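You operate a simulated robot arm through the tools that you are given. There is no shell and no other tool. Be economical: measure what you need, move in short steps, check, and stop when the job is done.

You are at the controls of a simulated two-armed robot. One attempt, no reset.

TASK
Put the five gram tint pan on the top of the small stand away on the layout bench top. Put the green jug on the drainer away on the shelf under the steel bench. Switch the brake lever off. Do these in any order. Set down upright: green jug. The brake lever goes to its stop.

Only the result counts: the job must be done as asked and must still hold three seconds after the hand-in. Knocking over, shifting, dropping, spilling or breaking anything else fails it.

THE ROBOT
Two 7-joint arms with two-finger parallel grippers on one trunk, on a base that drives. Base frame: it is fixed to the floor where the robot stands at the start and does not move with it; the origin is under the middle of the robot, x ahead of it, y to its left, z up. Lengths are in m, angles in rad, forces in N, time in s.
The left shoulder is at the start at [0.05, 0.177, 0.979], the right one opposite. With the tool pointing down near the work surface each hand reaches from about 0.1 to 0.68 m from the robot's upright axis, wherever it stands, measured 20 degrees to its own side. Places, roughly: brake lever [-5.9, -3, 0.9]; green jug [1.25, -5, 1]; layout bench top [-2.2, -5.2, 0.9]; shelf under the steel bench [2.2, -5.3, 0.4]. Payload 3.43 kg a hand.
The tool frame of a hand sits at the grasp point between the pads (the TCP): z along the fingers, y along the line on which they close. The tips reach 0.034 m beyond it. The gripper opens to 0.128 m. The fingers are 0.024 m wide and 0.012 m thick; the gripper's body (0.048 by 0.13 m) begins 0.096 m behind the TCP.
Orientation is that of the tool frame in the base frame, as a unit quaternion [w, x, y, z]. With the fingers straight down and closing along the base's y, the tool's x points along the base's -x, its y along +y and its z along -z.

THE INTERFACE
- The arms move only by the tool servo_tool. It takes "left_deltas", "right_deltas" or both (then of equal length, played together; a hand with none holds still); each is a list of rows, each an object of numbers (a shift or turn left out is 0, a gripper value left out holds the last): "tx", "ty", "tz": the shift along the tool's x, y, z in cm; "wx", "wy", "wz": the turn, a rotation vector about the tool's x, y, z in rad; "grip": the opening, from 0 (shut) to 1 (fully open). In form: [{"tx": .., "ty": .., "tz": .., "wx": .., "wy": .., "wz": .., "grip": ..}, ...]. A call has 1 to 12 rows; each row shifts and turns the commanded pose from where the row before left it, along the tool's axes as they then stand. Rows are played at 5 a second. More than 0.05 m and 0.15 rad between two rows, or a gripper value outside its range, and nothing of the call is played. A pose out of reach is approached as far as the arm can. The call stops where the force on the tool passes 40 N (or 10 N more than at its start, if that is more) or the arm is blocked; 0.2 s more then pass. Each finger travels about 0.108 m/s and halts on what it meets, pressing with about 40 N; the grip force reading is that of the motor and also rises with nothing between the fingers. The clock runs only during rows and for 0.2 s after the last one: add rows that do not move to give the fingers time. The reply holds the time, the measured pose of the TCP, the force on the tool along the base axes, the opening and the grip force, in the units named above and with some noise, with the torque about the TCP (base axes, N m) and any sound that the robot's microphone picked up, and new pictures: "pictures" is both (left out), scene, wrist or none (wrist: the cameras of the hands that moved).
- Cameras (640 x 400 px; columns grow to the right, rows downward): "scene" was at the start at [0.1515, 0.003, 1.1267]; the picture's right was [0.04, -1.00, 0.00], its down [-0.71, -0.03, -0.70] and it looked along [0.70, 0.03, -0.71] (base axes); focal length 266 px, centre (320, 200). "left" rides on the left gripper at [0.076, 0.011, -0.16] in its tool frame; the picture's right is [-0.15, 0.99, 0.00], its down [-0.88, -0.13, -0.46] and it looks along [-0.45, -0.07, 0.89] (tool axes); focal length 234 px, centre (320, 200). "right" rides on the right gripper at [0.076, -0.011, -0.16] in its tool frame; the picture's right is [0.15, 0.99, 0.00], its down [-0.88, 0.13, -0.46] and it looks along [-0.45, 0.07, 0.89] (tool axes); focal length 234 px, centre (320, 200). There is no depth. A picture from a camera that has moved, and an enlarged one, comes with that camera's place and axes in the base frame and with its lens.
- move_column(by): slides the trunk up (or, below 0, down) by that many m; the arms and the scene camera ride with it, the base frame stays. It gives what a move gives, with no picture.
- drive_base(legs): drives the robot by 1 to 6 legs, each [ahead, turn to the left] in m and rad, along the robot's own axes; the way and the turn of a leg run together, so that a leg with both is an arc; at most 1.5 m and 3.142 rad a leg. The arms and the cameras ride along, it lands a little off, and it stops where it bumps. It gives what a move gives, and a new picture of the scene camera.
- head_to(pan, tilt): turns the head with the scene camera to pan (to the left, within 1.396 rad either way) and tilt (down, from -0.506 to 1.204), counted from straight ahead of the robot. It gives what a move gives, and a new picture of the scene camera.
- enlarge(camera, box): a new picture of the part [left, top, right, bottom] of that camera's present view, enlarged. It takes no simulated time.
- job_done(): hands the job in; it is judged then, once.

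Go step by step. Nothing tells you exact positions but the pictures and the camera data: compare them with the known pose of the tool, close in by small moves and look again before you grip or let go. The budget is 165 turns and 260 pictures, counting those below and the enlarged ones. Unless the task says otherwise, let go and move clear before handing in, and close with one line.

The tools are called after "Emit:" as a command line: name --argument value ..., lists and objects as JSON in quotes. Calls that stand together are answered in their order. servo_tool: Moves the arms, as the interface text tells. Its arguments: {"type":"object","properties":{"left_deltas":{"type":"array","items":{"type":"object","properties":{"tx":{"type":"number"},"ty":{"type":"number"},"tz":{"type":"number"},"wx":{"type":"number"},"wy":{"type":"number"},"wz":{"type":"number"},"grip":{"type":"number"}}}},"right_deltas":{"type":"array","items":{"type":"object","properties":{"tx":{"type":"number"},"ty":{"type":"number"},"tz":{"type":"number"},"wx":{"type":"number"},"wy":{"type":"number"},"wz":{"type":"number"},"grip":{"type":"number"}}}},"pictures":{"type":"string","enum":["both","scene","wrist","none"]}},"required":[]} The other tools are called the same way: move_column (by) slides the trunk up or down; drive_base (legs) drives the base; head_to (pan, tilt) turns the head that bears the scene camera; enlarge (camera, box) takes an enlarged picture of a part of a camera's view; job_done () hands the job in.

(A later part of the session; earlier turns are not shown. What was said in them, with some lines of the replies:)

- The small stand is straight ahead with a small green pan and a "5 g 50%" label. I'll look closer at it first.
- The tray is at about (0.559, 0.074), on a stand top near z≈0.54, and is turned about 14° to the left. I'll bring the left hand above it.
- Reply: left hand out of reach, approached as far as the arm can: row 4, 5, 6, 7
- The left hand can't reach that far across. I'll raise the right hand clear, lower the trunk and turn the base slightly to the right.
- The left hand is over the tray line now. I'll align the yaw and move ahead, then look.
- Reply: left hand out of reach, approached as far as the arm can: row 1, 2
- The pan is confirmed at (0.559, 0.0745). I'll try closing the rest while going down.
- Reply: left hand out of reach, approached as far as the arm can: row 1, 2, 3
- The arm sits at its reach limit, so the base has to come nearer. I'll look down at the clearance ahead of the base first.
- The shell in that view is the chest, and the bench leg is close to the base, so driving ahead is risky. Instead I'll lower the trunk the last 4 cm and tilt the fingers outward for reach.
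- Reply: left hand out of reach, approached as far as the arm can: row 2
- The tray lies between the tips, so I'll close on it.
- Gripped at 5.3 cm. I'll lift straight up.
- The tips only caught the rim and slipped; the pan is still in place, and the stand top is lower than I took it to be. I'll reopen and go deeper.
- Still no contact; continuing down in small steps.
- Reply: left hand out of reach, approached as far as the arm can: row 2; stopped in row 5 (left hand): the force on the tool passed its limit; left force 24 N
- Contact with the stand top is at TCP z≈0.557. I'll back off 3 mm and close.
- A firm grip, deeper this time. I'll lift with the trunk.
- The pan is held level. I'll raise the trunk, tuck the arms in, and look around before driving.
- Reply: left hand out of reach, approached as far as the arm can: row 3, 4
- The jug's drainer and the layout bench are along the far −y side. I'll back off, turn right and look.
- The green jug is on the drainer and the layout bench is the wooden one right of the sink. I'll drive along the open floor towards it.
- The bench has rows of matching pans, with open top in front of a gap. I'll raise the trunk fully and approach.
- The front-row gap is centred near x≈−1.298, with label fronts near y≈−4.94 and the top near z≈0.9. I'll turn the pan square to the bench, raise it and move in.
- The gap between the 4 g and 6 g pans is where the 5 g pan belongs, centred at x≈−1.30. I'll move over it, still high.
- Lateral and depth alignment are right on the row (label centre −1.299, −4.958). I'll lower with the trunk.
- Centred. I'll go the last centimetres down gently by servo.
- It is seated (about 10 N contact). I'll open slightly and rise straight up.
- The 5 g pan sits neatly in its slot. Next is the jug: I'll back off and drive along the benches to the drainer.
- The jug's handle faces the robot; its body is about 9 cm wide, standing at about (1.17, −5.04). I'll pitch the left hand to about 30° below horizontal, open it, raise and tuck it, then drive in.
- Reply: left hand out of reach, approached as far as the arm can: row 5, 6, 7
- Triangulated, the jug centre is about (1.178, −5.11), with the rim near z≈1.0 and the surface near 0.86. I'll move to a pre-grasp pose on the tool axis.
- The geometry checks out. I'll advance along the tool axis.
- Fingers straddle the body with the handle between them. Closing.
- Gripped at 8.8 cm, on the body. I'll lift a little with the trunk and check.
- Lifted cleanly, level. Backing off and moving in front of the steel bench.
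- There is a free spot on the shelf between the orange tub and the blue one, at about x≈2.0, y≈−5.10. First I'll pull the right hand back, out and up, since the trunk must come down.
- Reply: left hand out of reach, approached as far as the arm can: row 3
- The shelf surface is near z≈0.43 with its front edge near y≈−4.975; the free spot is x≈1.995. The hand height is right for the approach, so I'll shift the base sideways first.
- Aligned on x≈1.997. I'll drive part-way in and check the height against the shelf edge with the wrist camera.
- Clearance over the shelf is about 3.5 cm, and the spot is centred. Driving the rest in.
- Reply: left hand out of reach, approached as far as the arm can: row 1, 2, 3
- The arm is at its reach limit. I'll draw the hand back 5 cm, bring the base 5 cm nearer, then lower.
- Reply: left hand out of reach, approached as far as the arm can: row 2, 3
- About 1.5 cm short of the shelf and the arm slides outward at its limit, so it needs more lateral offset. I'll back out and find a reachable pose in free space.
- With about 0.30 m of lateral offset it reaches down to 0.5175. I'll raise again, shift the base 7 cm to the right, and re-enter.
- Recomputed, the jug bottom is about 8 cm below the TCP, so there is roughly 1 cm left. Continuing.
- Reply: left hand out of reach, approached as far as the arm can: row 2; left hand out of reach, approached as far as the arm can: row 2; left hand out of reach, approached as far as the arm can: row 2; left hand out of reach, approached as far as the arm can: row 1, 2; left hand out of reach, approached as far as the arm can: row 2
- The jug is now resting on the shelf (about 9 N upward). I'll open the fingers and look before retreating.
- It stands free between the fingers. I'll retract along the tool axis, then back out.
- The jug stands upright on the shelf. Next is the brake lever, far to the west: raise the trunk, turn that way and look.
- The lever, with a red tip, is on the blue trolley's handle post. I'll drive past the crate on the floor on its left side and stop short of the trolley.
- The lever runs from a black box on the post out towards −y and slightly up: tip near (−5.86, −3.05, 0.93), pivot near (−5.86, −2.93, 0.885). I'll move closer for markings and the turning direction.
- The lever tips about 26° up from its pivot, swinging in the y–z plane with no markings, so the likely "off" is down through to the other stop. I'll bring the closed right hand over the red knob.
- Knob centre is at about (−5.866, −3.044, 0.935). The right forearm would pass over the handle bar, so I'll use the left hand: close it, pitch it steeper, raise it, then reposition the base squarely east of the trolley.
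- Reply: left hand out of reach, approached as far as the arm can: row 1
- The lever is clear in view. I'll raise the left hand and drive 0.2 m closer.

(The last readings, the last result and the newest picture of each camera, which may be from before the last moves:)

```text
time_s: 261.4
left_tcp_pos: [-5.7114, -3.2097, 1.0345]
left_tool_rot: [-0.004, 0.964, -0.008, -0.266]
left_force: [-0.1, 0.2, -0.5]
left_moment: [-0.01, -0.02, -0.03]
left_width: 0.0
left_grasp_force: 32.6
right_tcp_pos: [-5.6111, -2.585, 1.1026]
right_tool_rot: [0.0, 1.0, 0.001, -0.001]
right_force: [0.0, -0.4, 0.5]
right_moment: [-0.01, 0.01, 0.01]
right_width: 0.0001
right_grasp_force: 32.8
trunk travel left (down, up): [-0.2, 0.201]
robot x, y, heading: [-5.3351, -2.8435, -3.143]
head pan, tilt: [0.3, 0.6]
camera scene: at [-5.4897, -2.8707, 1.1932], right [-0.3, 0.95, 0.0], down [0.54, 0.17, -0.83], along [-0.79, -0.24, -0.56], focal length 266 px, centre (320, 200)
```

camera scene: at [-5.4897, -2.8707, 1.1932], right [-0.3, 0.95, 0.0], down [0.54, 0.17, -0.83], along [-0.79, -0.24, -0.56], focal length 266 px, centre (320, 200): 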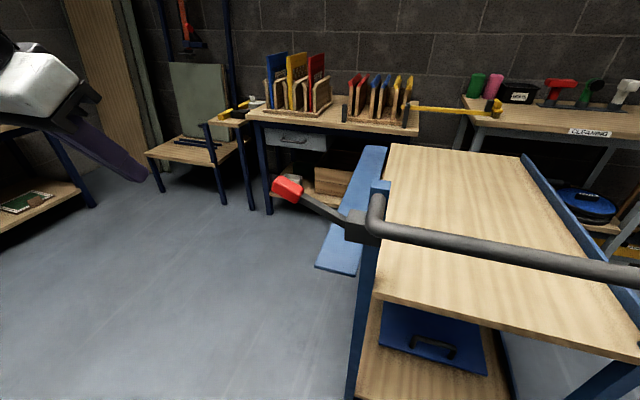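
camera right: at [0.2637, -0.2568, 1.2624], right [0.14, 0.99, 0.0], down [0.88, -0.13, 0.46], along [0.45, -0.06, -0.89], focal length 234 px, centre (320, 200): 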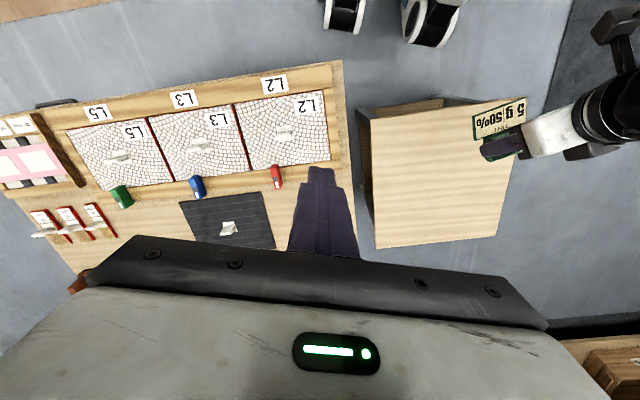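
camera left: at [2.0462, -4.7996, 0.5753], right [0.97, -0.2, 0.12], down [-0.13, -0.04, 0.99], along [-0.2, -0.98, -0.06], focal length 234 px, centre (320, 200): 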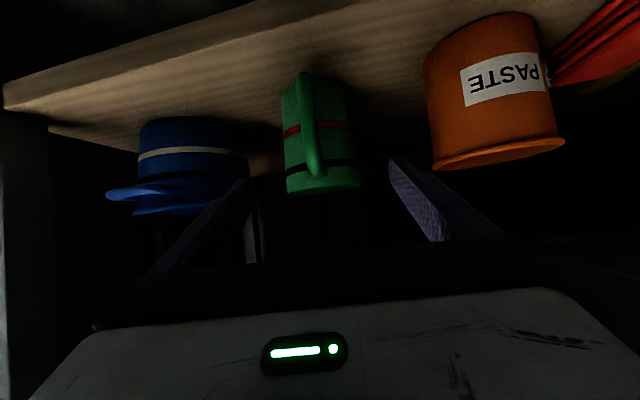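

Emit:
servo_tool --left_deltas '[{"tx": -2.38, "ty": -3.1, "tz": 1.43}, {"tx": -2.38, "ty": -3.1, "tz": 1.43}, {"tx": -2.38, "ty": -3.1, "tz": 1.43}, {"tx": -2.38, "ty": -3.1, "tz": 1.43}, {"tx": -2.38, "ty": -3.1, "tz": 1.43}, {}]' --pictures "both"

```text
time_s: 262.8
left_tcp_pos: [-5.8502, -3.0534, 1.036]
left_tool_rot: [-0.003, 0.964, -0.007, -0.267]
left_force: [0.7, -0.5, -0.1]
left_moment: [0.0, 0.0, -0.04]
left_width: 0.0
left_grasp_force: 33.4
right_tcp_pos: [-5.6113, -2.5834, 1.1025]
right_tool_rot: [-0.001, 1.0, 0.001, -0.001]
right_force: [0.1, 0.0, 0.0]
right_moment: [0.0, 0.04, -0.02]
right_width: 0.0
right_grasp_force: 33.2
trunk travel left (down, up): [-0.2, 0.201]
robot x, y, heading: [-5.3362, -2.846, -3.14]
head pan, tilt: [0.3, 0.6]
camera scene: at [-5.4896, -2.8708, 1.1933], right [-0.3, 0.95, 0.0], down [0.54, 0.17, -0.83], along [-0.79, -0.25, -0.56], focal length 266 px, centre (320, 200)
camera left: at [-5.7037, -3.0674, 1.1343], right [-0.14, -0.99, 0.07], down [-0.52, 0.14, 0.84], along [-0.84, 0.08, -0.53], focal length 234 px, centre (320, 200)
```

scene: 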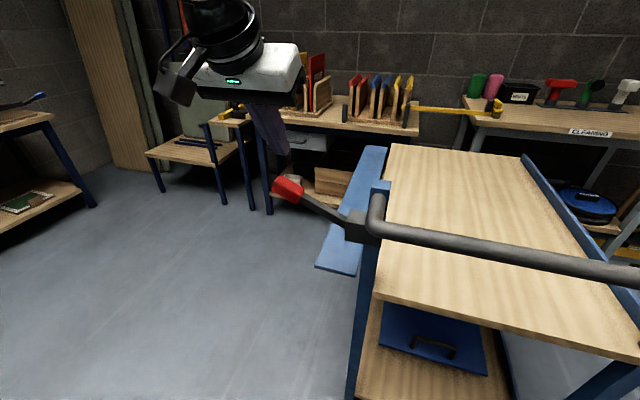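
left: 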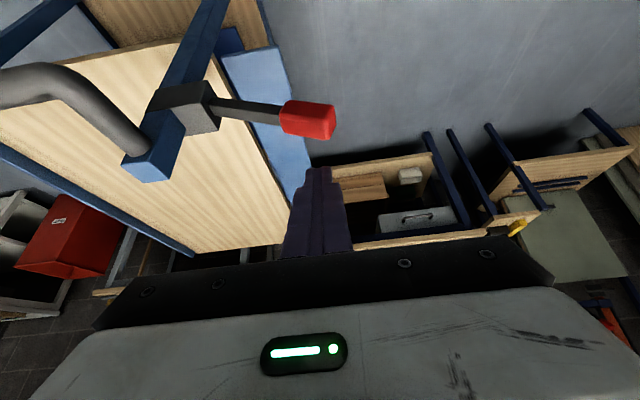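

Hand is right over the knob. Pressing down.

Emit:
servo_tool --left_deltas '[{"tx": 0.77, "tz": 1.29}, {"tx": 0.77, "tz": 1.29}, {"tx": 0.51, "tz": 0.86}, {"tx": 0.51, "tz": 0.86}, {"tx": 0.51, "tz": 0.86}, {}]' --pictures "both"

```text
time_s: 264.0
left_tcp_pos: [-5.8506, -3.0527, 0.9932]
left_tool_rot: [-0.004, 0.96, -0.008, -0.28]
left_force: [9.8, 0.7, 15.7]
left_moment: [-0.14, -0.21, 0.05]
left_width: 0.0
left_grasp_force: 32.0
right_tcp_pos: [-5.6096, -2.5841, 1.1031]
right_tool_rot: [0.0, 1.0, 0.001, -0.001]
right_force: [-0.2, -0.5, 0.1]
right_moment: [0.0, -0.03, 0.01]
right_width: 0.0
right_grasp_force: 32.8
trunk travel left (down, up): [-0.2, 0.201]
robot x, y, heading: [-5.3349, -2.8442, -3.146]
head pan, tilt: [0.3, 0.6]
stopped in row 5 (left hand): the force on the tool passed its limit (the readings are from after the stop); the commanded pose is now the measured one
camera scene: at [-5.4874, -2.8704, 1.1936], right [-0.3, 0.95, 0.0], down [0.54, 0.17, -0.83], along [-0.79, -0.25, -0.56], focal length 266 px, centre (320, 200)
camera left: at [-5.7019, -3.0661, 1.087], right [-0.14, -0.99, 0.08], down [-0.49, 0.14, 0.86], along [-0.86, 0.08, -0.51], focal length 234 px, centre (320, 200)
```

scene: 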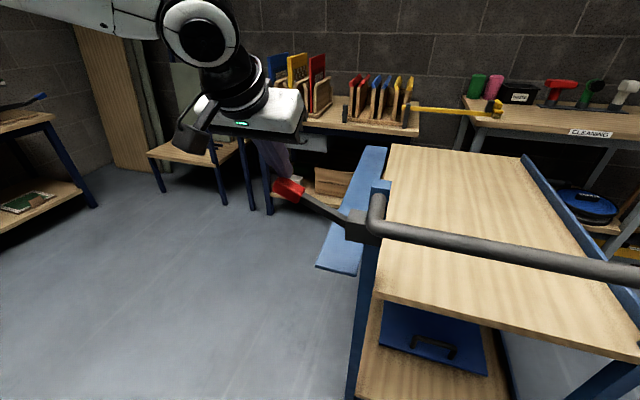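
left: 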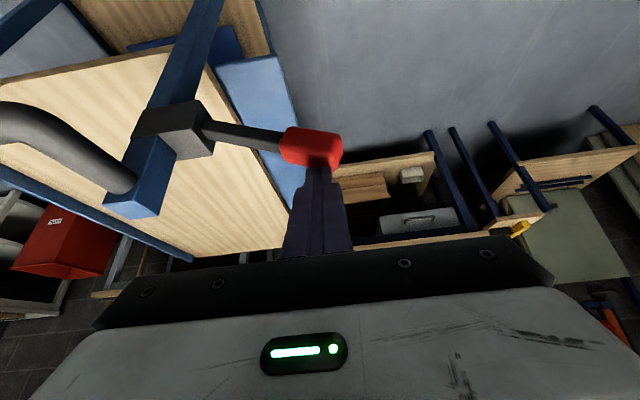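

It stopped at contact without moving the knob. I'll push again much more slowly, in case it is just stiff.

Emit:
servo_tool --left_deltas '[{"tx": 0.08, "tz": 0.13}, {"tx": 0.08, "tz": 0.13}, {"tx": 0.08, "tz": 0.13}, {"tx": 0.08, "tz": 0.13}, {"tx": 0.08, "tz": 0.13}, {"tx": 0.08, "tz": 0.13}, {}]' --pictures "wrist"

Emit:
enlarge --camera "scene" --box '[240, 150, 400, 250]'

```text
time_s: 265.1
left_tcp_pos: [-5.8532, -3.0499, 0.9932]
left_tool_rot: [-0.004, 0.958, -0.008, -0.288]
left_force: [8.7, 2.8, 13.2]
left_moment: [-0.03, -0.18, 0.05]
left_width: 0.0
left_grasp_force: 33.1
right_tcp_pos: [-5.6091, -2.5837, 1.1036]
right_tool_rot: [0.0, 1.0, 0.001, -0.002]
right_force: [1.0, -0.4, -0.3]
right_moment: [-0.02, 0.0, 0.01]
right_width: 0.0
right_grasp_force: 33.5
trunk travel left (down, up): [-0.2, 0.201]
robot x, y, heading: [-5.3353, -2.8451, -3.141]
head pan, tilt: [0.3, 0.6]
stopped in row 5 (left hand): the force on the tool passed its limit (the readings are from after the stop); the commanded pose is now the measured one
camera left: at [-5.7029, -3.0658, 1.084], right [-0.14, -0.99, 0.08], down [-0.48, 0.14, 0.87], along [-0.87, 0.09, -0.49], focal length 234 px, centre (320, 200)
```

left: 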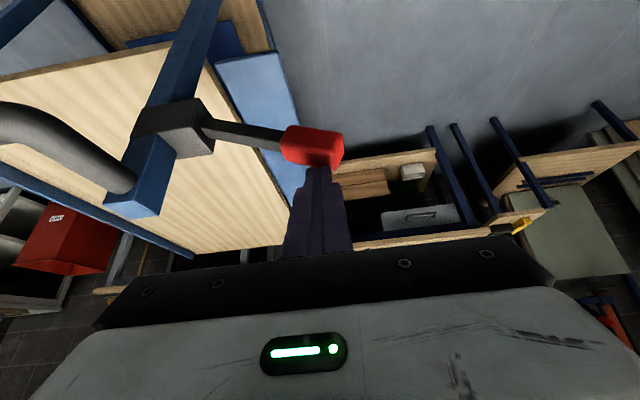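

```text
4.00 times, centred on (320, 200) of scene
camera zoom: at [-5.4873, -2.8706, 1.1931], right [-0.3, 0.95, 0.0], down [0.54, 0.17, -0.83], along [-0.79, -0.25, -0.56], focal length 1062 px, centre (320, 200)
```

zoom: 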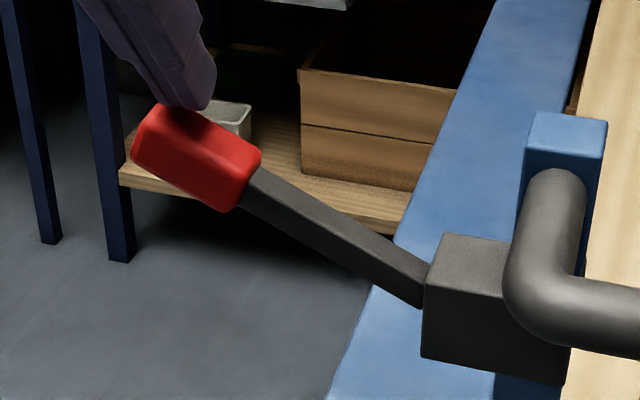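

Down is a hard stop. I'll test pushing it westwards: lift off, back away, lower beside it and push gently.

Emit:
servo_tool --left_deltas '[{"tx": -1.03, "tz": -1.7}, {"tx": 2.15, "tz": -1.3}, {"tx": 2.15, "tz": -1.3}, {"tx": 1.8, "tz": 3.0}, {"tx": 1.8, "tz": 3.0}, {}]' --pictures "none"

Emit:
servo_tool --left_deltas '[{"tx": -0.86, "tz": 0.51}, {"tx": -0.86, "tz": 0.51}, {"tx": -0.43, "tz": 0.26}, {"tx": -0.43, "tz": 0.26}, {"tx": -0.43, "tz": 0.26}, {"tx": -0.43, "tz": 0.26}, {"tx": -0.43, "tz": 0.26}, {}]' --pictures "wrist"

Emit:
enlarge --camera "scene" --box '[240, 150, 400, 250]'

```text
time_s: 266.5
left_tcp_pos: [-5.8064, -3.052, 0.9368]
left_tool_rot: [-0.005, 0.959, -0.008, -0.284]
left_force: [0.4, -0.2, -0.2]
left_moment: [0.01, -0.03, -0.04]
left_width: 0.0
left_grasp_force: 32.8
right_tcp_pos: [-5.6111, -2.5852, 1.1027]
right_tool_rot: [0.0, 1.0, 0.001, -0.001]
right_force: [-0.1, 0.4, 0.5]
right_moment: [0.05, 0.0, 0.01]
right_width: 0.0001
right_grasp_force: 33.4
trunk travel left (down, up): [-0.2, 0.201]
robot x, y, heading: [-5.336, -2.8428, -3.14]
head pan, tilt: [0.3, 0.6]
```

```text
time_s: 267.5
left_tcp_pos: [-5.832, -3.0524, 0.9331]
left_tool_rot: [-0.003, 0.961, -0.008, -0.275]
left_force: [3.0, 0.4, -3.0]
left_moment: [0.0, -0.1, -0.03]
left_width: 0.0
left_grasp_force: 32.8
right_tcp_pos: [-5.6105, -2.5853, 1.104]
right_tool_rot: [0.0, 1.0, 0.002, 0.0]
right_force: [-0.7, 0.2, -0.1]
right_moment: [0.0, 0.02, 0.03]
right_width: 0.0
right_grasp_force: 32.9
trunk travel left (down, up): [-0.2, 0.201]
robot x, y, heading: [-5.3341, -2.8451, -3.141]
head pan, tilt: [0.3, 0.6]
stopped in row 5 (left hand): the force on the tool passed its limit (the readings are from after the stop); the commanded pose is now the measured one
camera left: at [-5.6825, -3.0668, 1.0284], right [-0.14, -0.99, 0.08], down [-0.5, 0.14, 0.85], along [-0.85, 0.08, -0.52], focal length 234 px, centre (320, 200)
```

left: 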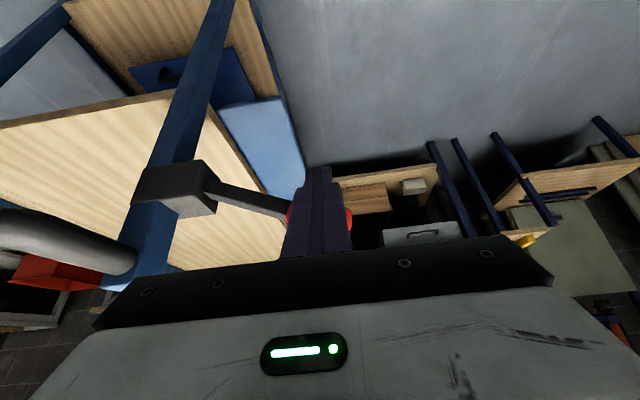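

```text
4.00 times, centred on (320, 200) of scene
camera zoom: at [-5.4894, -2.8713, 1.193], right [-0.3, 0.95, 0.0], down [0.54, 0.17, -0.82], along [-0.79, -0.25, -0.57], focal length 1062 px, centre (320, 200)
```

zoom: 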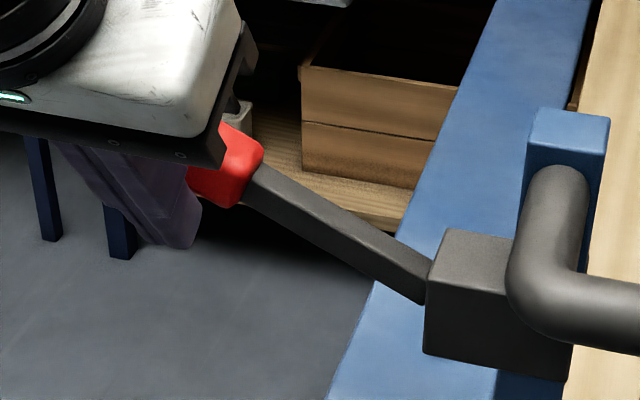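

West is blocked too. I'll try lifting: back off, pitch the fingers nearly horizontal, go under the knob and raise.

Emit:
servo_tool --left_deltas '[{"tx": 2.55, "tz": -1.55}, {"tx": 2.55, "tz": -1.55}, {"wy": -0.142}, {"wy": -0.142}, {"wy": -0.142}, {"wy": -0.142}, {"wy": -0.142}, {"wy": -0.142}, {"tx": 2.3, "tz": 0.4}, {"tx": 2.3, "tz": 0.4}, {}]' --pictures "both"

```text
time_s: 269.1
left_tcp_pos: [-5.8184, -3.0477, 0.9362]
left_tool_rot: [-0.003, 0.838, -0.005, -0.546]
left_force: [17.1, -3.5, 4.0]
left_moment: [-0.12, 0.09, 0.15]
left_width: 0.0
left_grasp_force: 32.9
left hand out of reach, approached as far as the arm can: row 4, 5, 6, 7
right_tcp_pos: [-5.6096, -2.5856, 1.1025]
right_tool_rot: [0.0, 1.0, 0.003, -0.001]
right_force: [-0.3, 0.6, -0.3]
right_moment: [-0.01, -0.01, 0.02]
right_width: 0.0001
right_grasp_force: 33.0
trunk travel left (down, up): [-0.2, 0.201]
robot x, y, heading: [-5.3345, -2.8433, -3.134]
head pan, tilt: [0.3, 0.6]
stopped in row 7 (left hand): the force on the tool passed its limit (the readings are from after the stop); the commanded pose is now the measured one
camera scene: at [-5.4857, -2.8717, 1.1937], right [-0.3, 0.95, 0.0], down [0.54, 0.17, -0.83], along [-0.79, -0.25, -0.56], focal length 266 px, centre (320, 200)
camera left: at [-5.6417, -3.0606, 0.9308], right [-0.07, -0.99, 0.13], down [0.07, 0.13, 0.99], along [-1.0, 0.08, 0.06], focal length 234 px, centre (320, 200)
```

scene: 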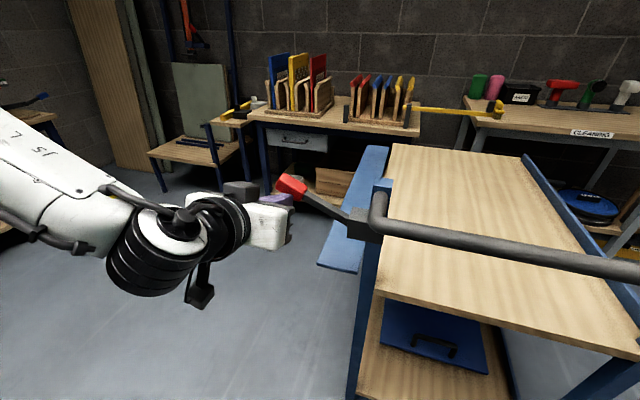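
left: 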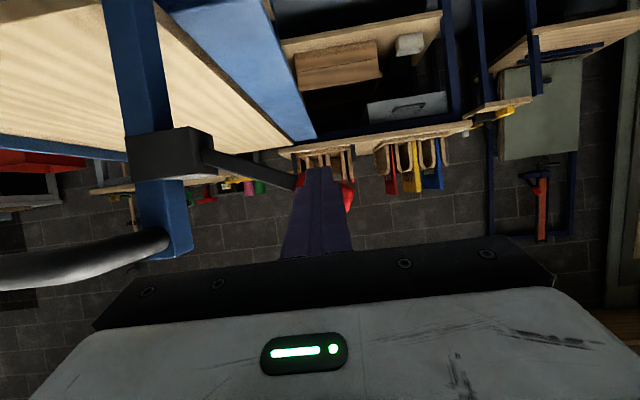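

The hand drifted into the knob at its reach limit. I'll back the base 10 cm, then lower the hand below knob height.

Emit:
drive_base --legs '[[-0.1, 0]]'

Emit:
servo_tool --left_deltas '[{"tx": 2.2, "tz": 0.95}, {"tx": 2.2, "tz": 0.95}, {"tx": 2.2, "tz": 0.95}, {}]' --pictures "wrist"

Emit:
enlarge --camera "scene" --box '[160, 120, 480, 320]'

```text
time_s: 270.2
left_tcp_pos: [-5.7199, -3.0471, 0.9356]
left_tool_rot: [-0.004, 0.837, -0.006, -0.547]
left_force: [0.1, 0.9, 0.1]
left_moment: [-0.02, -0.01, -0.01]
left_width: 0.0
left_grasp_force: 33.1
right_tcp_pos: [-5.5105, -2.5847, 1.1016]
right_tool_rot: [0.0, 1.0, 0.003, 0.0]
right_force: [0.1, -0.4, -1.1]
right_moment: [0.01, 0.01, 0.02]
right_width: 0.0002
right_grasp_force: 33.1
trunk travel left (down, up): [-0.2, 0.201]
robot x, y, heading: [-5.236, -2.8419, -3.131]
head pan, tilt: [0.3, 0.6]
camera scene: at [-5.3877, -2.8711, 1.1934], right [-0.3, 0.95, 0.0], down [0.54, 0.17, -0.83], along [-0.79, -0.25, -0.56], focal length 266 px, centre (320, 200)
```

scene: 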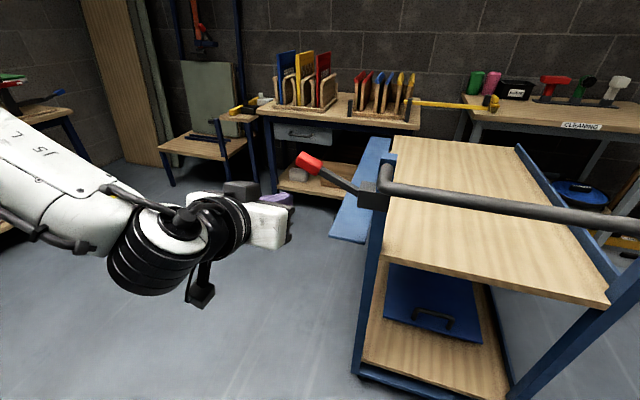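

```text
time_s: 271.2
left_tcp_pos: [-5.7195, -3.0454, 0.863]
left_tool_rot: [-0.004, 0.837, -0.006, -0.547]
left_force: [-0.6, 1.0, 0.0]
left_moment: [0.0, 0.02, 0.01]
left_width: 0.0
left_grasp_force: 33.1
right_tcp_pos: [-5.5105, -2.5853, 1.102]
right_tool_rot: [0.0, 1.0, 0.002, 0.0]
right_force: [0.2, 0.1, -0.2]
right_moment: [-0.01, 0.01, 0.01]
right_width: 0.0004
right_grasp_force: 32.5
trunk travel left (down, up): [-0.2, 0.201]
robot x, y, heading: [-5.2361, -2.8462, -3.138]
head pan, tilt: [0.3, 0.6]
camera left: at [-5.5441, -3.0603, 0.8584], right [-0.07, -0.99, 0.13], down [0.07, 0.13, 0.99], along [-1.0, 0.08, 0.06], focal length 234 px, centre (320, 200)
```

left: 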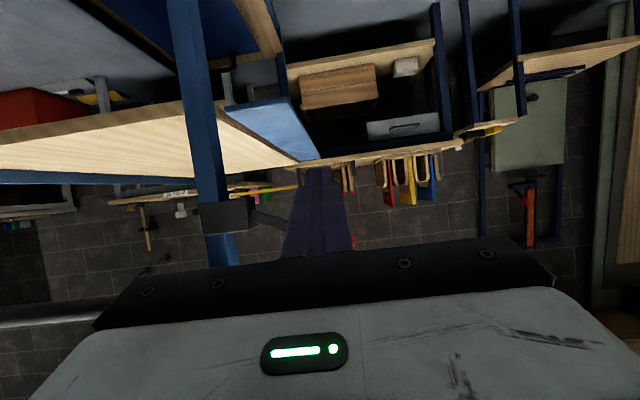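

```text
2.00 times, centred on (320, 220) of scene
camera zoom: at [-5.3882, -2.871, 1.1932], right [-0.3, 0.95, 0.0], down [0.54, 0.17, -0.83], along [-0.79, -0.25, -0.56], focal length 531 px, centre (320, 160)
```

zoom: 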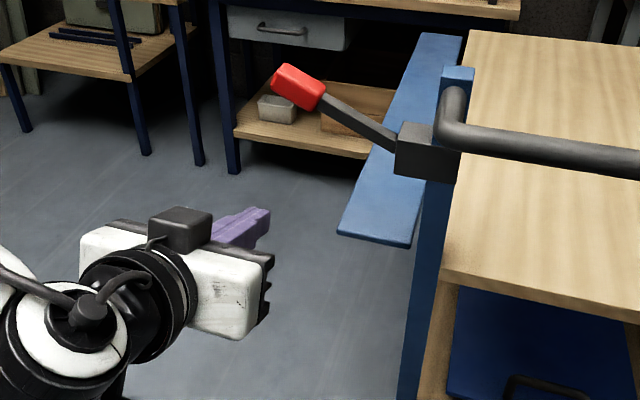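

Knob unmoved and hand below it. I'll drive forward so the fingers pass beneath, then lift.

Emit:
drive_base --legs '[[0.14, 0]]'

Emit:
enlarge --camera "scene" --box '[160, 120, 480, 320]'

```text
time_s: 272.5
left_tcp_pos: [-5.8585, -3.0454, 0.8641]
left_tool_rot: [-0.003, 0.837, -0.005, -0.547]
left_force: [-0.5, 0.5, -0.7]
left_moment: [-0.03, 0.0, -0.01]
left_width: 0.0001
left_grasp_force: 33.0
right_tcp_pos: [-5.6497, -2.5854, 1.1016]
right_tool_rot: [0.0, 1.0, 0.002, 0.0]
right_force: [1.2, 0.0, -0.3]
right_moment: [0.0, 0.0, -0.01]
right_width: 0.0
right_grasp_force: 32.5
trunk travel left (down, up): [-0.2, 0.201]
robot x, y, heading: [-5.3705, -2.8485, -3.135]
head pan, tilt: [0.3, 0.6]
camera scene: at [-5.5275, -2.8718, 1.1931], right [-0.3, 0.95, 0.0], down [0.54, 0.17, -0.82], along [-0.79, -0.25, -0.57], focal length 266 px, centre (320, 200)
```

scene: 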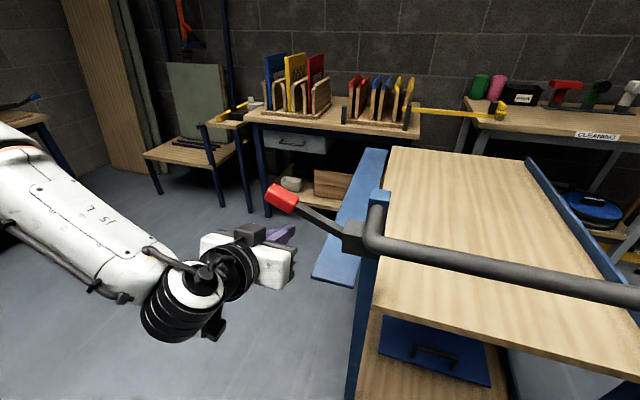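

```text
2.00 times, centred on (320, 220) of scene
camera zoom: at [-5.5275, -2.8718, 1.1931], right [-0.3, 0.95, 0.0], down [0.54, 0.17, -0.82], along [-0.79, -0.25, -0.57], focal length 531 px, centre (320, 160)
```

zoom: 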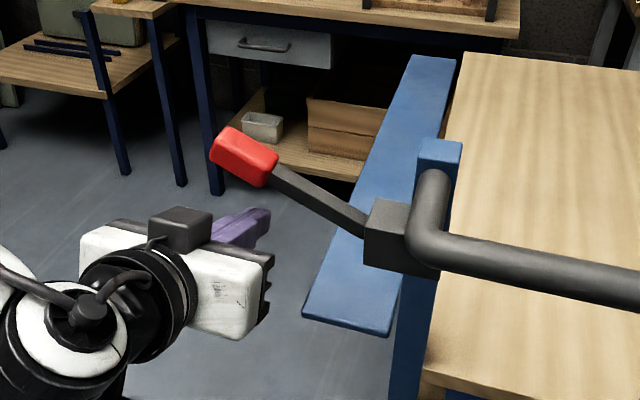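

Emit:
servo_tool --left_deltas '[{"tx": -0.92, "tz": -0.4}, {"tx": -0.92, "tz": -0.4}, {"tx": -0.92, "tz": -0.4}, {"tx": -0.46, "tz": -0.2}, {"tx": -0.46, "tz": -0.2}, {"tx": -0.46, "tz": -0.2}, {"tx": -0.46, "tz": -0.2}, {"tx": -0.46, "tz": -0.2}, {}]' --pictures "none"

Emit:
enlarge --camera "scene" --box '[160, 120, 480, 320]'

```text
time_s: 274.5
left_tcp_pos: [-5.8635, -3.047, 0.9195]
left_tool_rot: [-0.005, 0.837, -0.006, -0.548]
left_force: [-0.4, -0.4, -2.1]
left_moment: [0.01, 0.01, -0.01]
left_width: 0.0
left_grasp_force: 33.2
left hand out of reach, approached as far as the arm can: row 8
right_tcp_pos: [-5.6487, -2.5851, 1.1026]
right_tool_rot: [0.0, 1.0, 0.002, 0.0]
right_force: [0.6, -0.2, -0.5]
right_moment: [-0.03, 0.02, -0.03]
right_width: 0.0
right_grasp_force: 33.3
trunk travel left (down, up): [-0.2, 0.201]
robot x, y, heading: [-5.3766, -2.8428, -3.144]
head pan, tilt: [0.3, 0.6]
```

```text
2.00 times, centred on (320, 220) of scene
camera zoom: at [-5.5272, -2.8718, 1.1933], right [-0.3, 0.95, 0.0], down [0.54, 0.17, -0.83], along [-0.79, -0.25, -0.56], focal length 531 px, centre (320, 160)
```

zoom: 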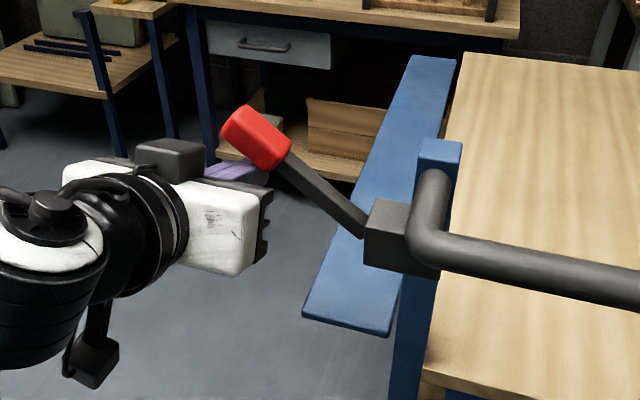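

The lever moves freely upward, so off is up. I'll continue lifting with the trunk, following its arc.

Emit:
move_column --by 0.04

Emit:
servo_tool --left_deltas '[{"ty": -1.0}, {"ty": -1.0}, {}]' --pictures "wrist"

Emit:
enlarge --camera "scene" --box '[160, 120, 480, 320]'

```text
time_s: 275.4
left_tcp_pos: [-5.8629, -3.0458, 0.9598]
left_tool_rot: [-0.004, 0.837, -0.006, -0.547]
left_force: [-0.8, -0.7, 0.3]
left_moment: [-0.01, 0.03, 0.04]
left_width: 0.0
left_grasp_force: 33.5
right_tcp_pos: [-5.6507, -2.5859, 1.1425]
right_tool_rot: [0.0, 1.0, 0.003, 0.0]
right_force: [0.1, -0.3, -0.9]
right_moment: [0.0, 0.01, 0.01]
right_width: 0.0
right_grasp_force: 33.1
trunk travel left (down, up): [-0.24, 0.161]
robot x, y, heading: [-5.3726, -2.8465, -3.138]
head pan, tilt: [0.3, 0.6]
```

```text
time_s: 276.2
left_tcp_pos: [-5.8634, -3.0259, 0.9585]
left_tool_rot: [-0.004, 0.837, -0.005, -0.547]
left_force: [0.7, -0.9, -0.7]
left_moment: [-0.04, -0.03, -0.01]
left_width: 0.0
left_grasp_force: 32.6
right_tcp_pos: [-5.65, -2.5855, 1.143]
right_tool_rot: [-0.001, 1.0, 0.002, -0.001]
right_force: [-0.1, 0.3, -0.9]
right_moment: [0.0, 0.0, -0.01]
right_width: 0.0001
right_grasp_force: 33.3
trunk travel left (down, up): [-0.24, 0.161]
robot x, y, heading: [-5.3765, -2.8454, -3.138]
head pan, tilt: [0.3, 0.6]
camera left: at [-5.6863, -3.0401, 0.9538], right [-0.07, -0.99, 0.13], down [0.07, 0.13, 0.99], along [-1.0, 0.08, 0.06], focal length 234 px, centre (320, 200)
```

left: 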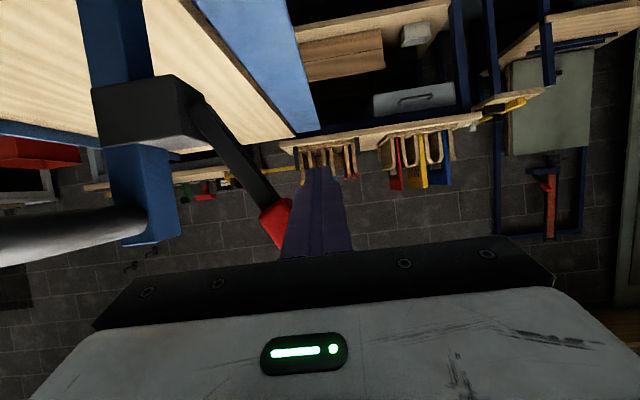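

```text
2.00 times, centred on (320, 220) of scene
camera zoom: at [-5.5271, -2.8719, 1.2332], right [-0.3, 0.95, 0.0], down [0.54, 0.17, -0.83], along [-0.79, -0.25, -0.56], focal length 531 px, centre (320, 160)
```

zoom: 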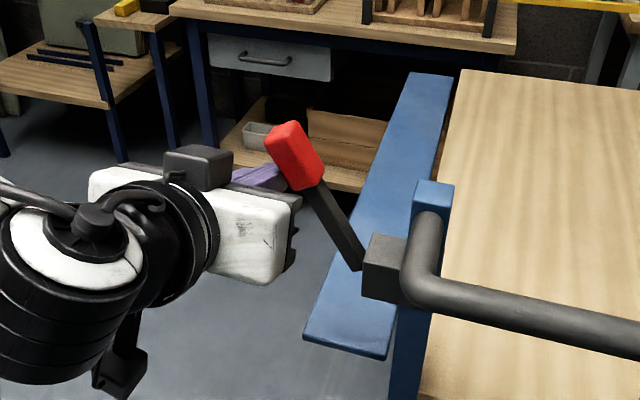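

Emit:
move_column --by 0.04

Emit:
servo_tool --left_deltas '[{"ty": -0.8}, {"ty": -0.8}, {"ty": -0.8}, {"ty": -0.6}, {}]' --pictures "wrist"

Emit:
enlarge --camera "scene" --box '[160, 120, 480, 320]'

```text
time_s: 277.0
left_tcp_pos: [-5.8623, -3.0259, 0.9995]
left_tool_rot: [-0.004, 0.837, -0.006, -0.547]
left_force: [0.3, -0.3, -0.5]
left_moment: [-0.01, -0.01, 0.02]
left_width: 0.0
left_grasp_force: 33.0
right_tcp_pos: [-5.6493, -2.5856, 1.1825]
right_tool_rot: [0.001, 1.0, 0.002, 0.001]
right_force: [-0.3, 1.1, -0.4]
right_moment: [0.02, -0.03, -0.02]
right_width: 0.0
right_grasp_force: 33.2
trunk travel left (down, up): [-0.28, 0.121]
robot x, y, heading: [-5.3733, -2.8471, -3.138]
head pan, tilt: [0.3, 0.6]
```

```text
time_s: 278.2
left_tcp_pos: [-5.863, -2.9963, 0.9991]
left_tool_rot: [-0.004, 0.837, -0.006, -0.546]
left_force: [-0.3, 0.6, -1.0]
left_moment: [0.0, 0.0, 0.04]
left_width: 0.0
left_grasp_force: 32.6
right_tcp_pos: [-5.6487, -2.5853, 1.1827]
right_tool_rot: [0.0, 1.0, 0.002, -0.001]
right_force: [-0.3, 1.0, -0.8]
right_moment: [0.0, 0.02, 0.06]
right_width: 0.0001
right_grasp_force: 33.2
trunk travel left (down, up): [-0.28, 0.121]
robot x, y, heading: [-5.3704, -2.8404, -3.141]
head pan, tilt: [0.3, 0.6]
camera left: at [-5.6857, -3.0102, 0.994], right [-0.07, -0.99, 0.13], down [0.07, 0.13, 0.99], along [-1.0, 0.08, 0.06], focal length 234 px, centre (320, 200)
```

left: 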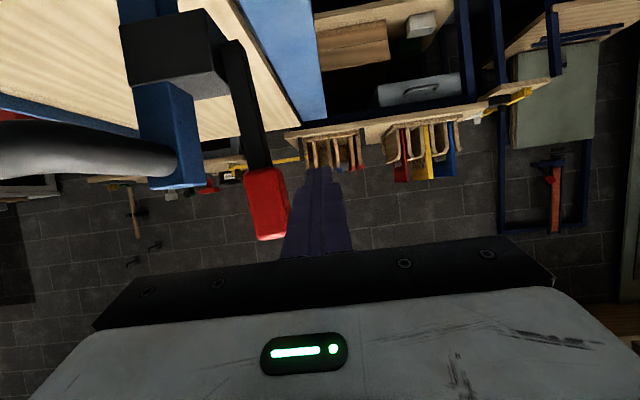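

```text
2.00 times, centred on (320, 220) of scene
camera zoom: at [-5.5271, -2.8718, 1.2732], right [-0.3, 0.95, 0.0], down [0.54, 0.17, -0.83], along [-0.79, -0.25, -0.56], focal length 531 px, centre (320, 160)
```

zoom: 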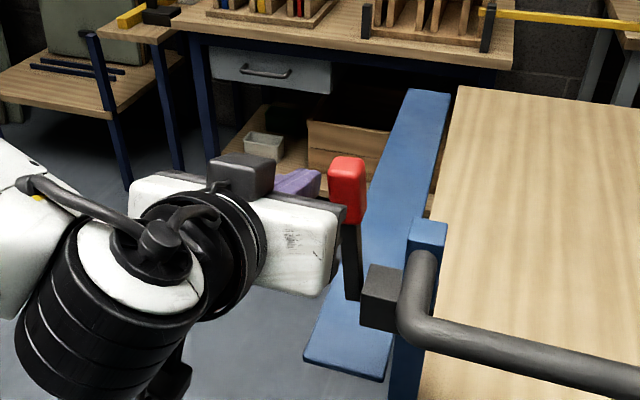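

Nearly upright with no resistance yet. I'll keep pushing gently until the stop.

Emit:
servo_tool --left_deltas '[{"ty": -0.6}, {"ty": -0.6}, {"ty": -0.6}, {"ty": -0.6}, {"ty": -0.6}, {}]' --pictures "wrist"

Emit:
enlarge --camera "scene" --box '[160, 120, 480, 320]'

```text
time_s: 279.2
left_tcp_pos: [-5.8643, -2.9849, 0.9984]
left_tool_rot: [0.008, 0.836, 0.008, -0.549]
left_force: [0.1, -16.6, 1.4]
left_moment: [0.3, -0.02, -0.1]
left_width: 0.0001
left_grasp_force: 33.2
right_tcp_pos: [-5.6505, -2.5874, 1.1827]
right_tool_rot: [0.0, 1.0, 0.003, 0.001]
right_force: [0.9, 0.8, 0.1]
right_moment: [-0.03, -0.01, 0.02]
right_width: 0.0
right_grasp_force: 32.5
trunk travel left (down, up): [-0.28, 0.121]
robot x, y, heading: [-5.3779, -2.8456, -3.129]
head pan, tilt: [0.3, 0.6]
stopped in row 5 (left hand): the force on the tool passed its limit (the readings are from after the stop); the commanded pose is now the measured one
camera left: at [-5.688, -2.9925, 0.9931], right [-0.04, -0.99, 0.14], down [0.06, 0.14, 0.99], along [-1.0, 0.04, 0.06], focal length 234 px, centre (320, 200)
```

left: 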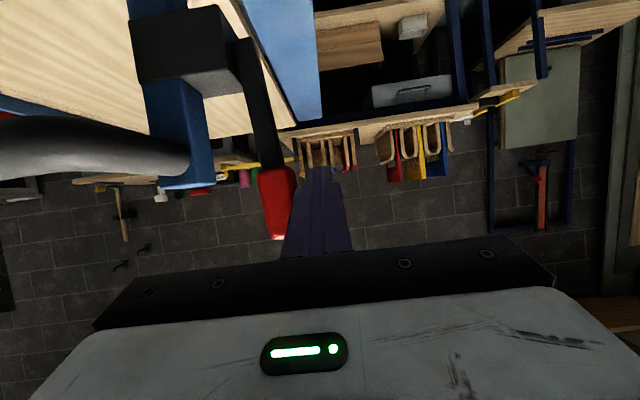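

```text
2.00 times, centred on (320, 220) of scene
camera zoom: at [-5.5271, -2.8734, 1.2731], right [-0.3, 0.95, 0.0], down [0.54, 0.17, -0.82], along [-0.79, -0.25, -0.57], focal length 531 px, centre (320, 160)
```

zoom: 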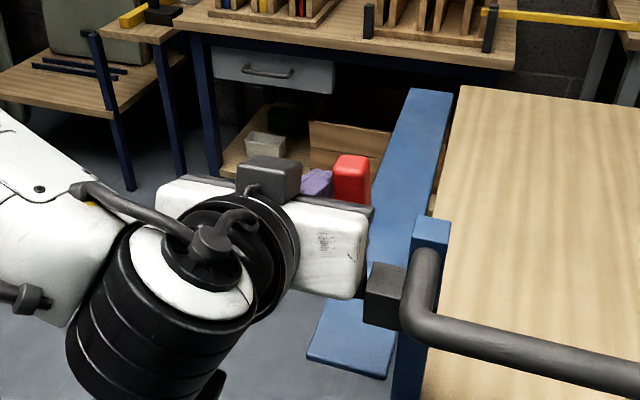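

The 40 N reading is at the knob itself, so the lever is on its stop. I'll move the hand away and check that it stays.

Emit:
servo_tool --left_deltas '[{"ty": 1.0}, {"ty": 2.5}, {"ty": 3.5}, {"ty": 3.5}, {}]' --pictures "none"

Emit:
enlarge --camera "scene" --box '[240, 120, 480, 270]'

Emit:
enlarge --camera "left" --box '[0, 0, 400, 250]'

```text
time_s: 280.4
left_tcp_pos: [-5.8645, -3.0856, 0.9995]
left_tool_rot: [0.004, 0.836, 0.002, -0.548]
left_force: [-0.8, 0.0, 0.2]
left_moment: [-0.03, 0.01, 0.0]
left_width: 0.0
left_grasp_force: 33.2
right_tcp_pos: [-5.6494, -2.585, 1.1835]
right_tool_rot: [0.0, 1.0, 0.002, 0.0]
right_force: [-0.1, -1.0, 0.5]
right_moment: [-0.02, 0.02, 0.0]
right_width: 0.0
right_grasp_force: 33.5
trunk travel left (down, up): [-0.28, 0.121]
robot x, y, heading: [-5.3737, -2.8419, -3.14]
head pan, tilt: [0.3, 0.6]
```

```text
2.67 times, centred on (360, 195) of scene
camera zoom: at [-5.5271, -2.8724, 1.2732], right [-0.3, 0.95, 0.0], down [0.54, 0.17, -0.83], along [-0.79, -0.25, -0.56], focal length 708 px, centre (213, 213)
```

zoom: 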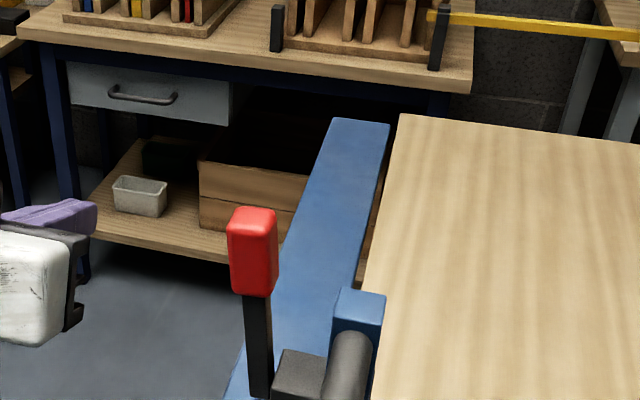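

```text
1.60 times, centred on (200, 125) of left
camera zoom: at [-5.689, -3.0949, 0.994], right [-0.05, -0.99, 0.14], down [0.07, 0.14, 0.99], along [-1.0, 0.06, 0.06], focal length 375 px, centre (512, 320)
```

zoom: 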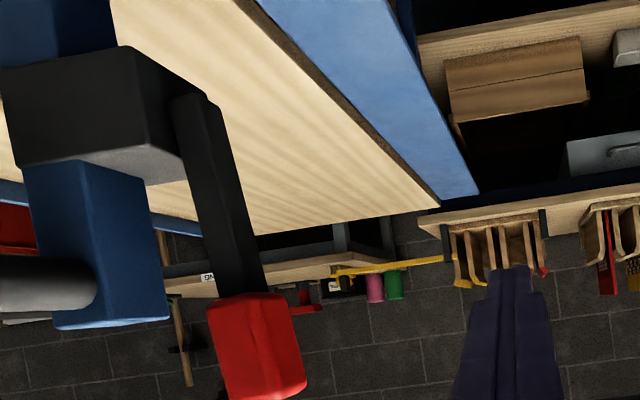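

The lever stays up by itself and the trolley hasn't moved. I'll back away clear and take a last look.

Emit:
drive_base --legs '[[-0.25, 0]]'

Emit:
enlarge --camera "scene" --box '[280, 120, 440, 220]'

```text
time_s: 282.2
left_tcp_pos: [-5.6167, -3.0829, 0.9998]
left_tool_rot: [0.004, 0.836, 0.002, -0.549]
left_force: [0.4, 0.9, -0.1]
left_moment: [0.01, 0.01, 0.01]
left_width: 0.0001
left_grasp_force: 32.8
right_tcp_pos: [-5.4014, -2.5831, 1.1827]
right_tool_rot: [0.0, 1.0, 0.002, 0.0]
right_force: [0.5, 0.5, 0.1]
right_moment: [-0.02, 0.0, 0.0]
right_width: 0.0003
right_grasp_force: 33.1
trunk travel left (down, up): [-0.28, 0.121]
robot x, y, heading: [-5.1267, -2.8441, -3.138]
head pan, tilt: [0.3, 0.6]
camera scene: at [-5.2789, -2.8708, 1.2733], right [-0.3, 0.95, 0.0], down [0.54, 0.17, -0.83], along [-0.79, -0.25, -0.56], focal length 266 px, centre (320, 200)
```

scene: 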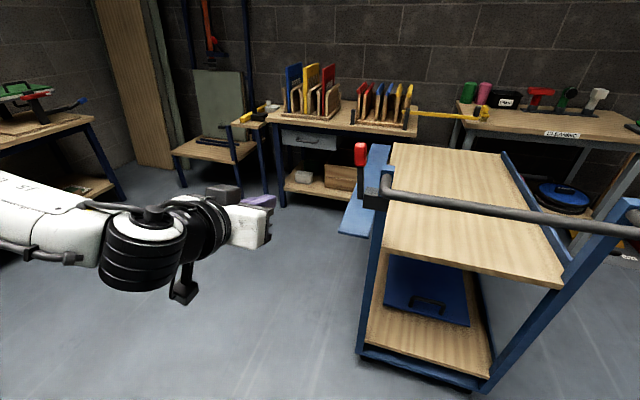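

```text
4.00 times, centred on (360, 170) of scene
camera zoom: at [-5.2789, -2.8708, 1.2733], right [-0.3, 0.95, 0.0], down [0.54, 0.17, -0.83], along [-0.79, -0.25, -0.56], focal length 1062 px, centre (160, 320)
```

zoom: 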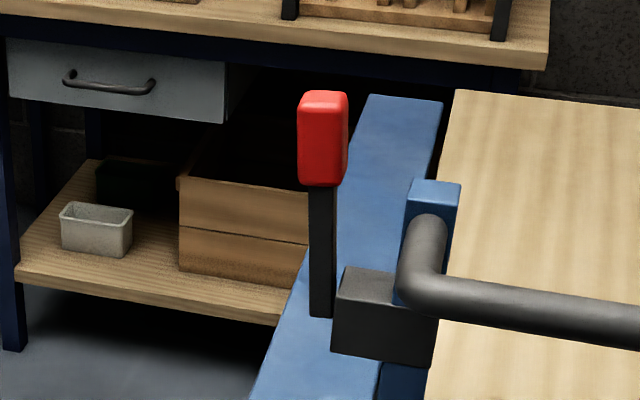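

The lever is resting upright at its stop, the pan is in its slot, the jug stands on the shelf and both hands are clear. Handing in.

Emit:
job_done

```text
The job is handed in.
```

All three jobs are done and handed in. The 5 g tint pan is in its gap on the layout bench. The green jug stands upright on the shelf under the steel bench. The brake lever is up at its stop; it has no on/off marking, so I took off to be up, the only way it would move.
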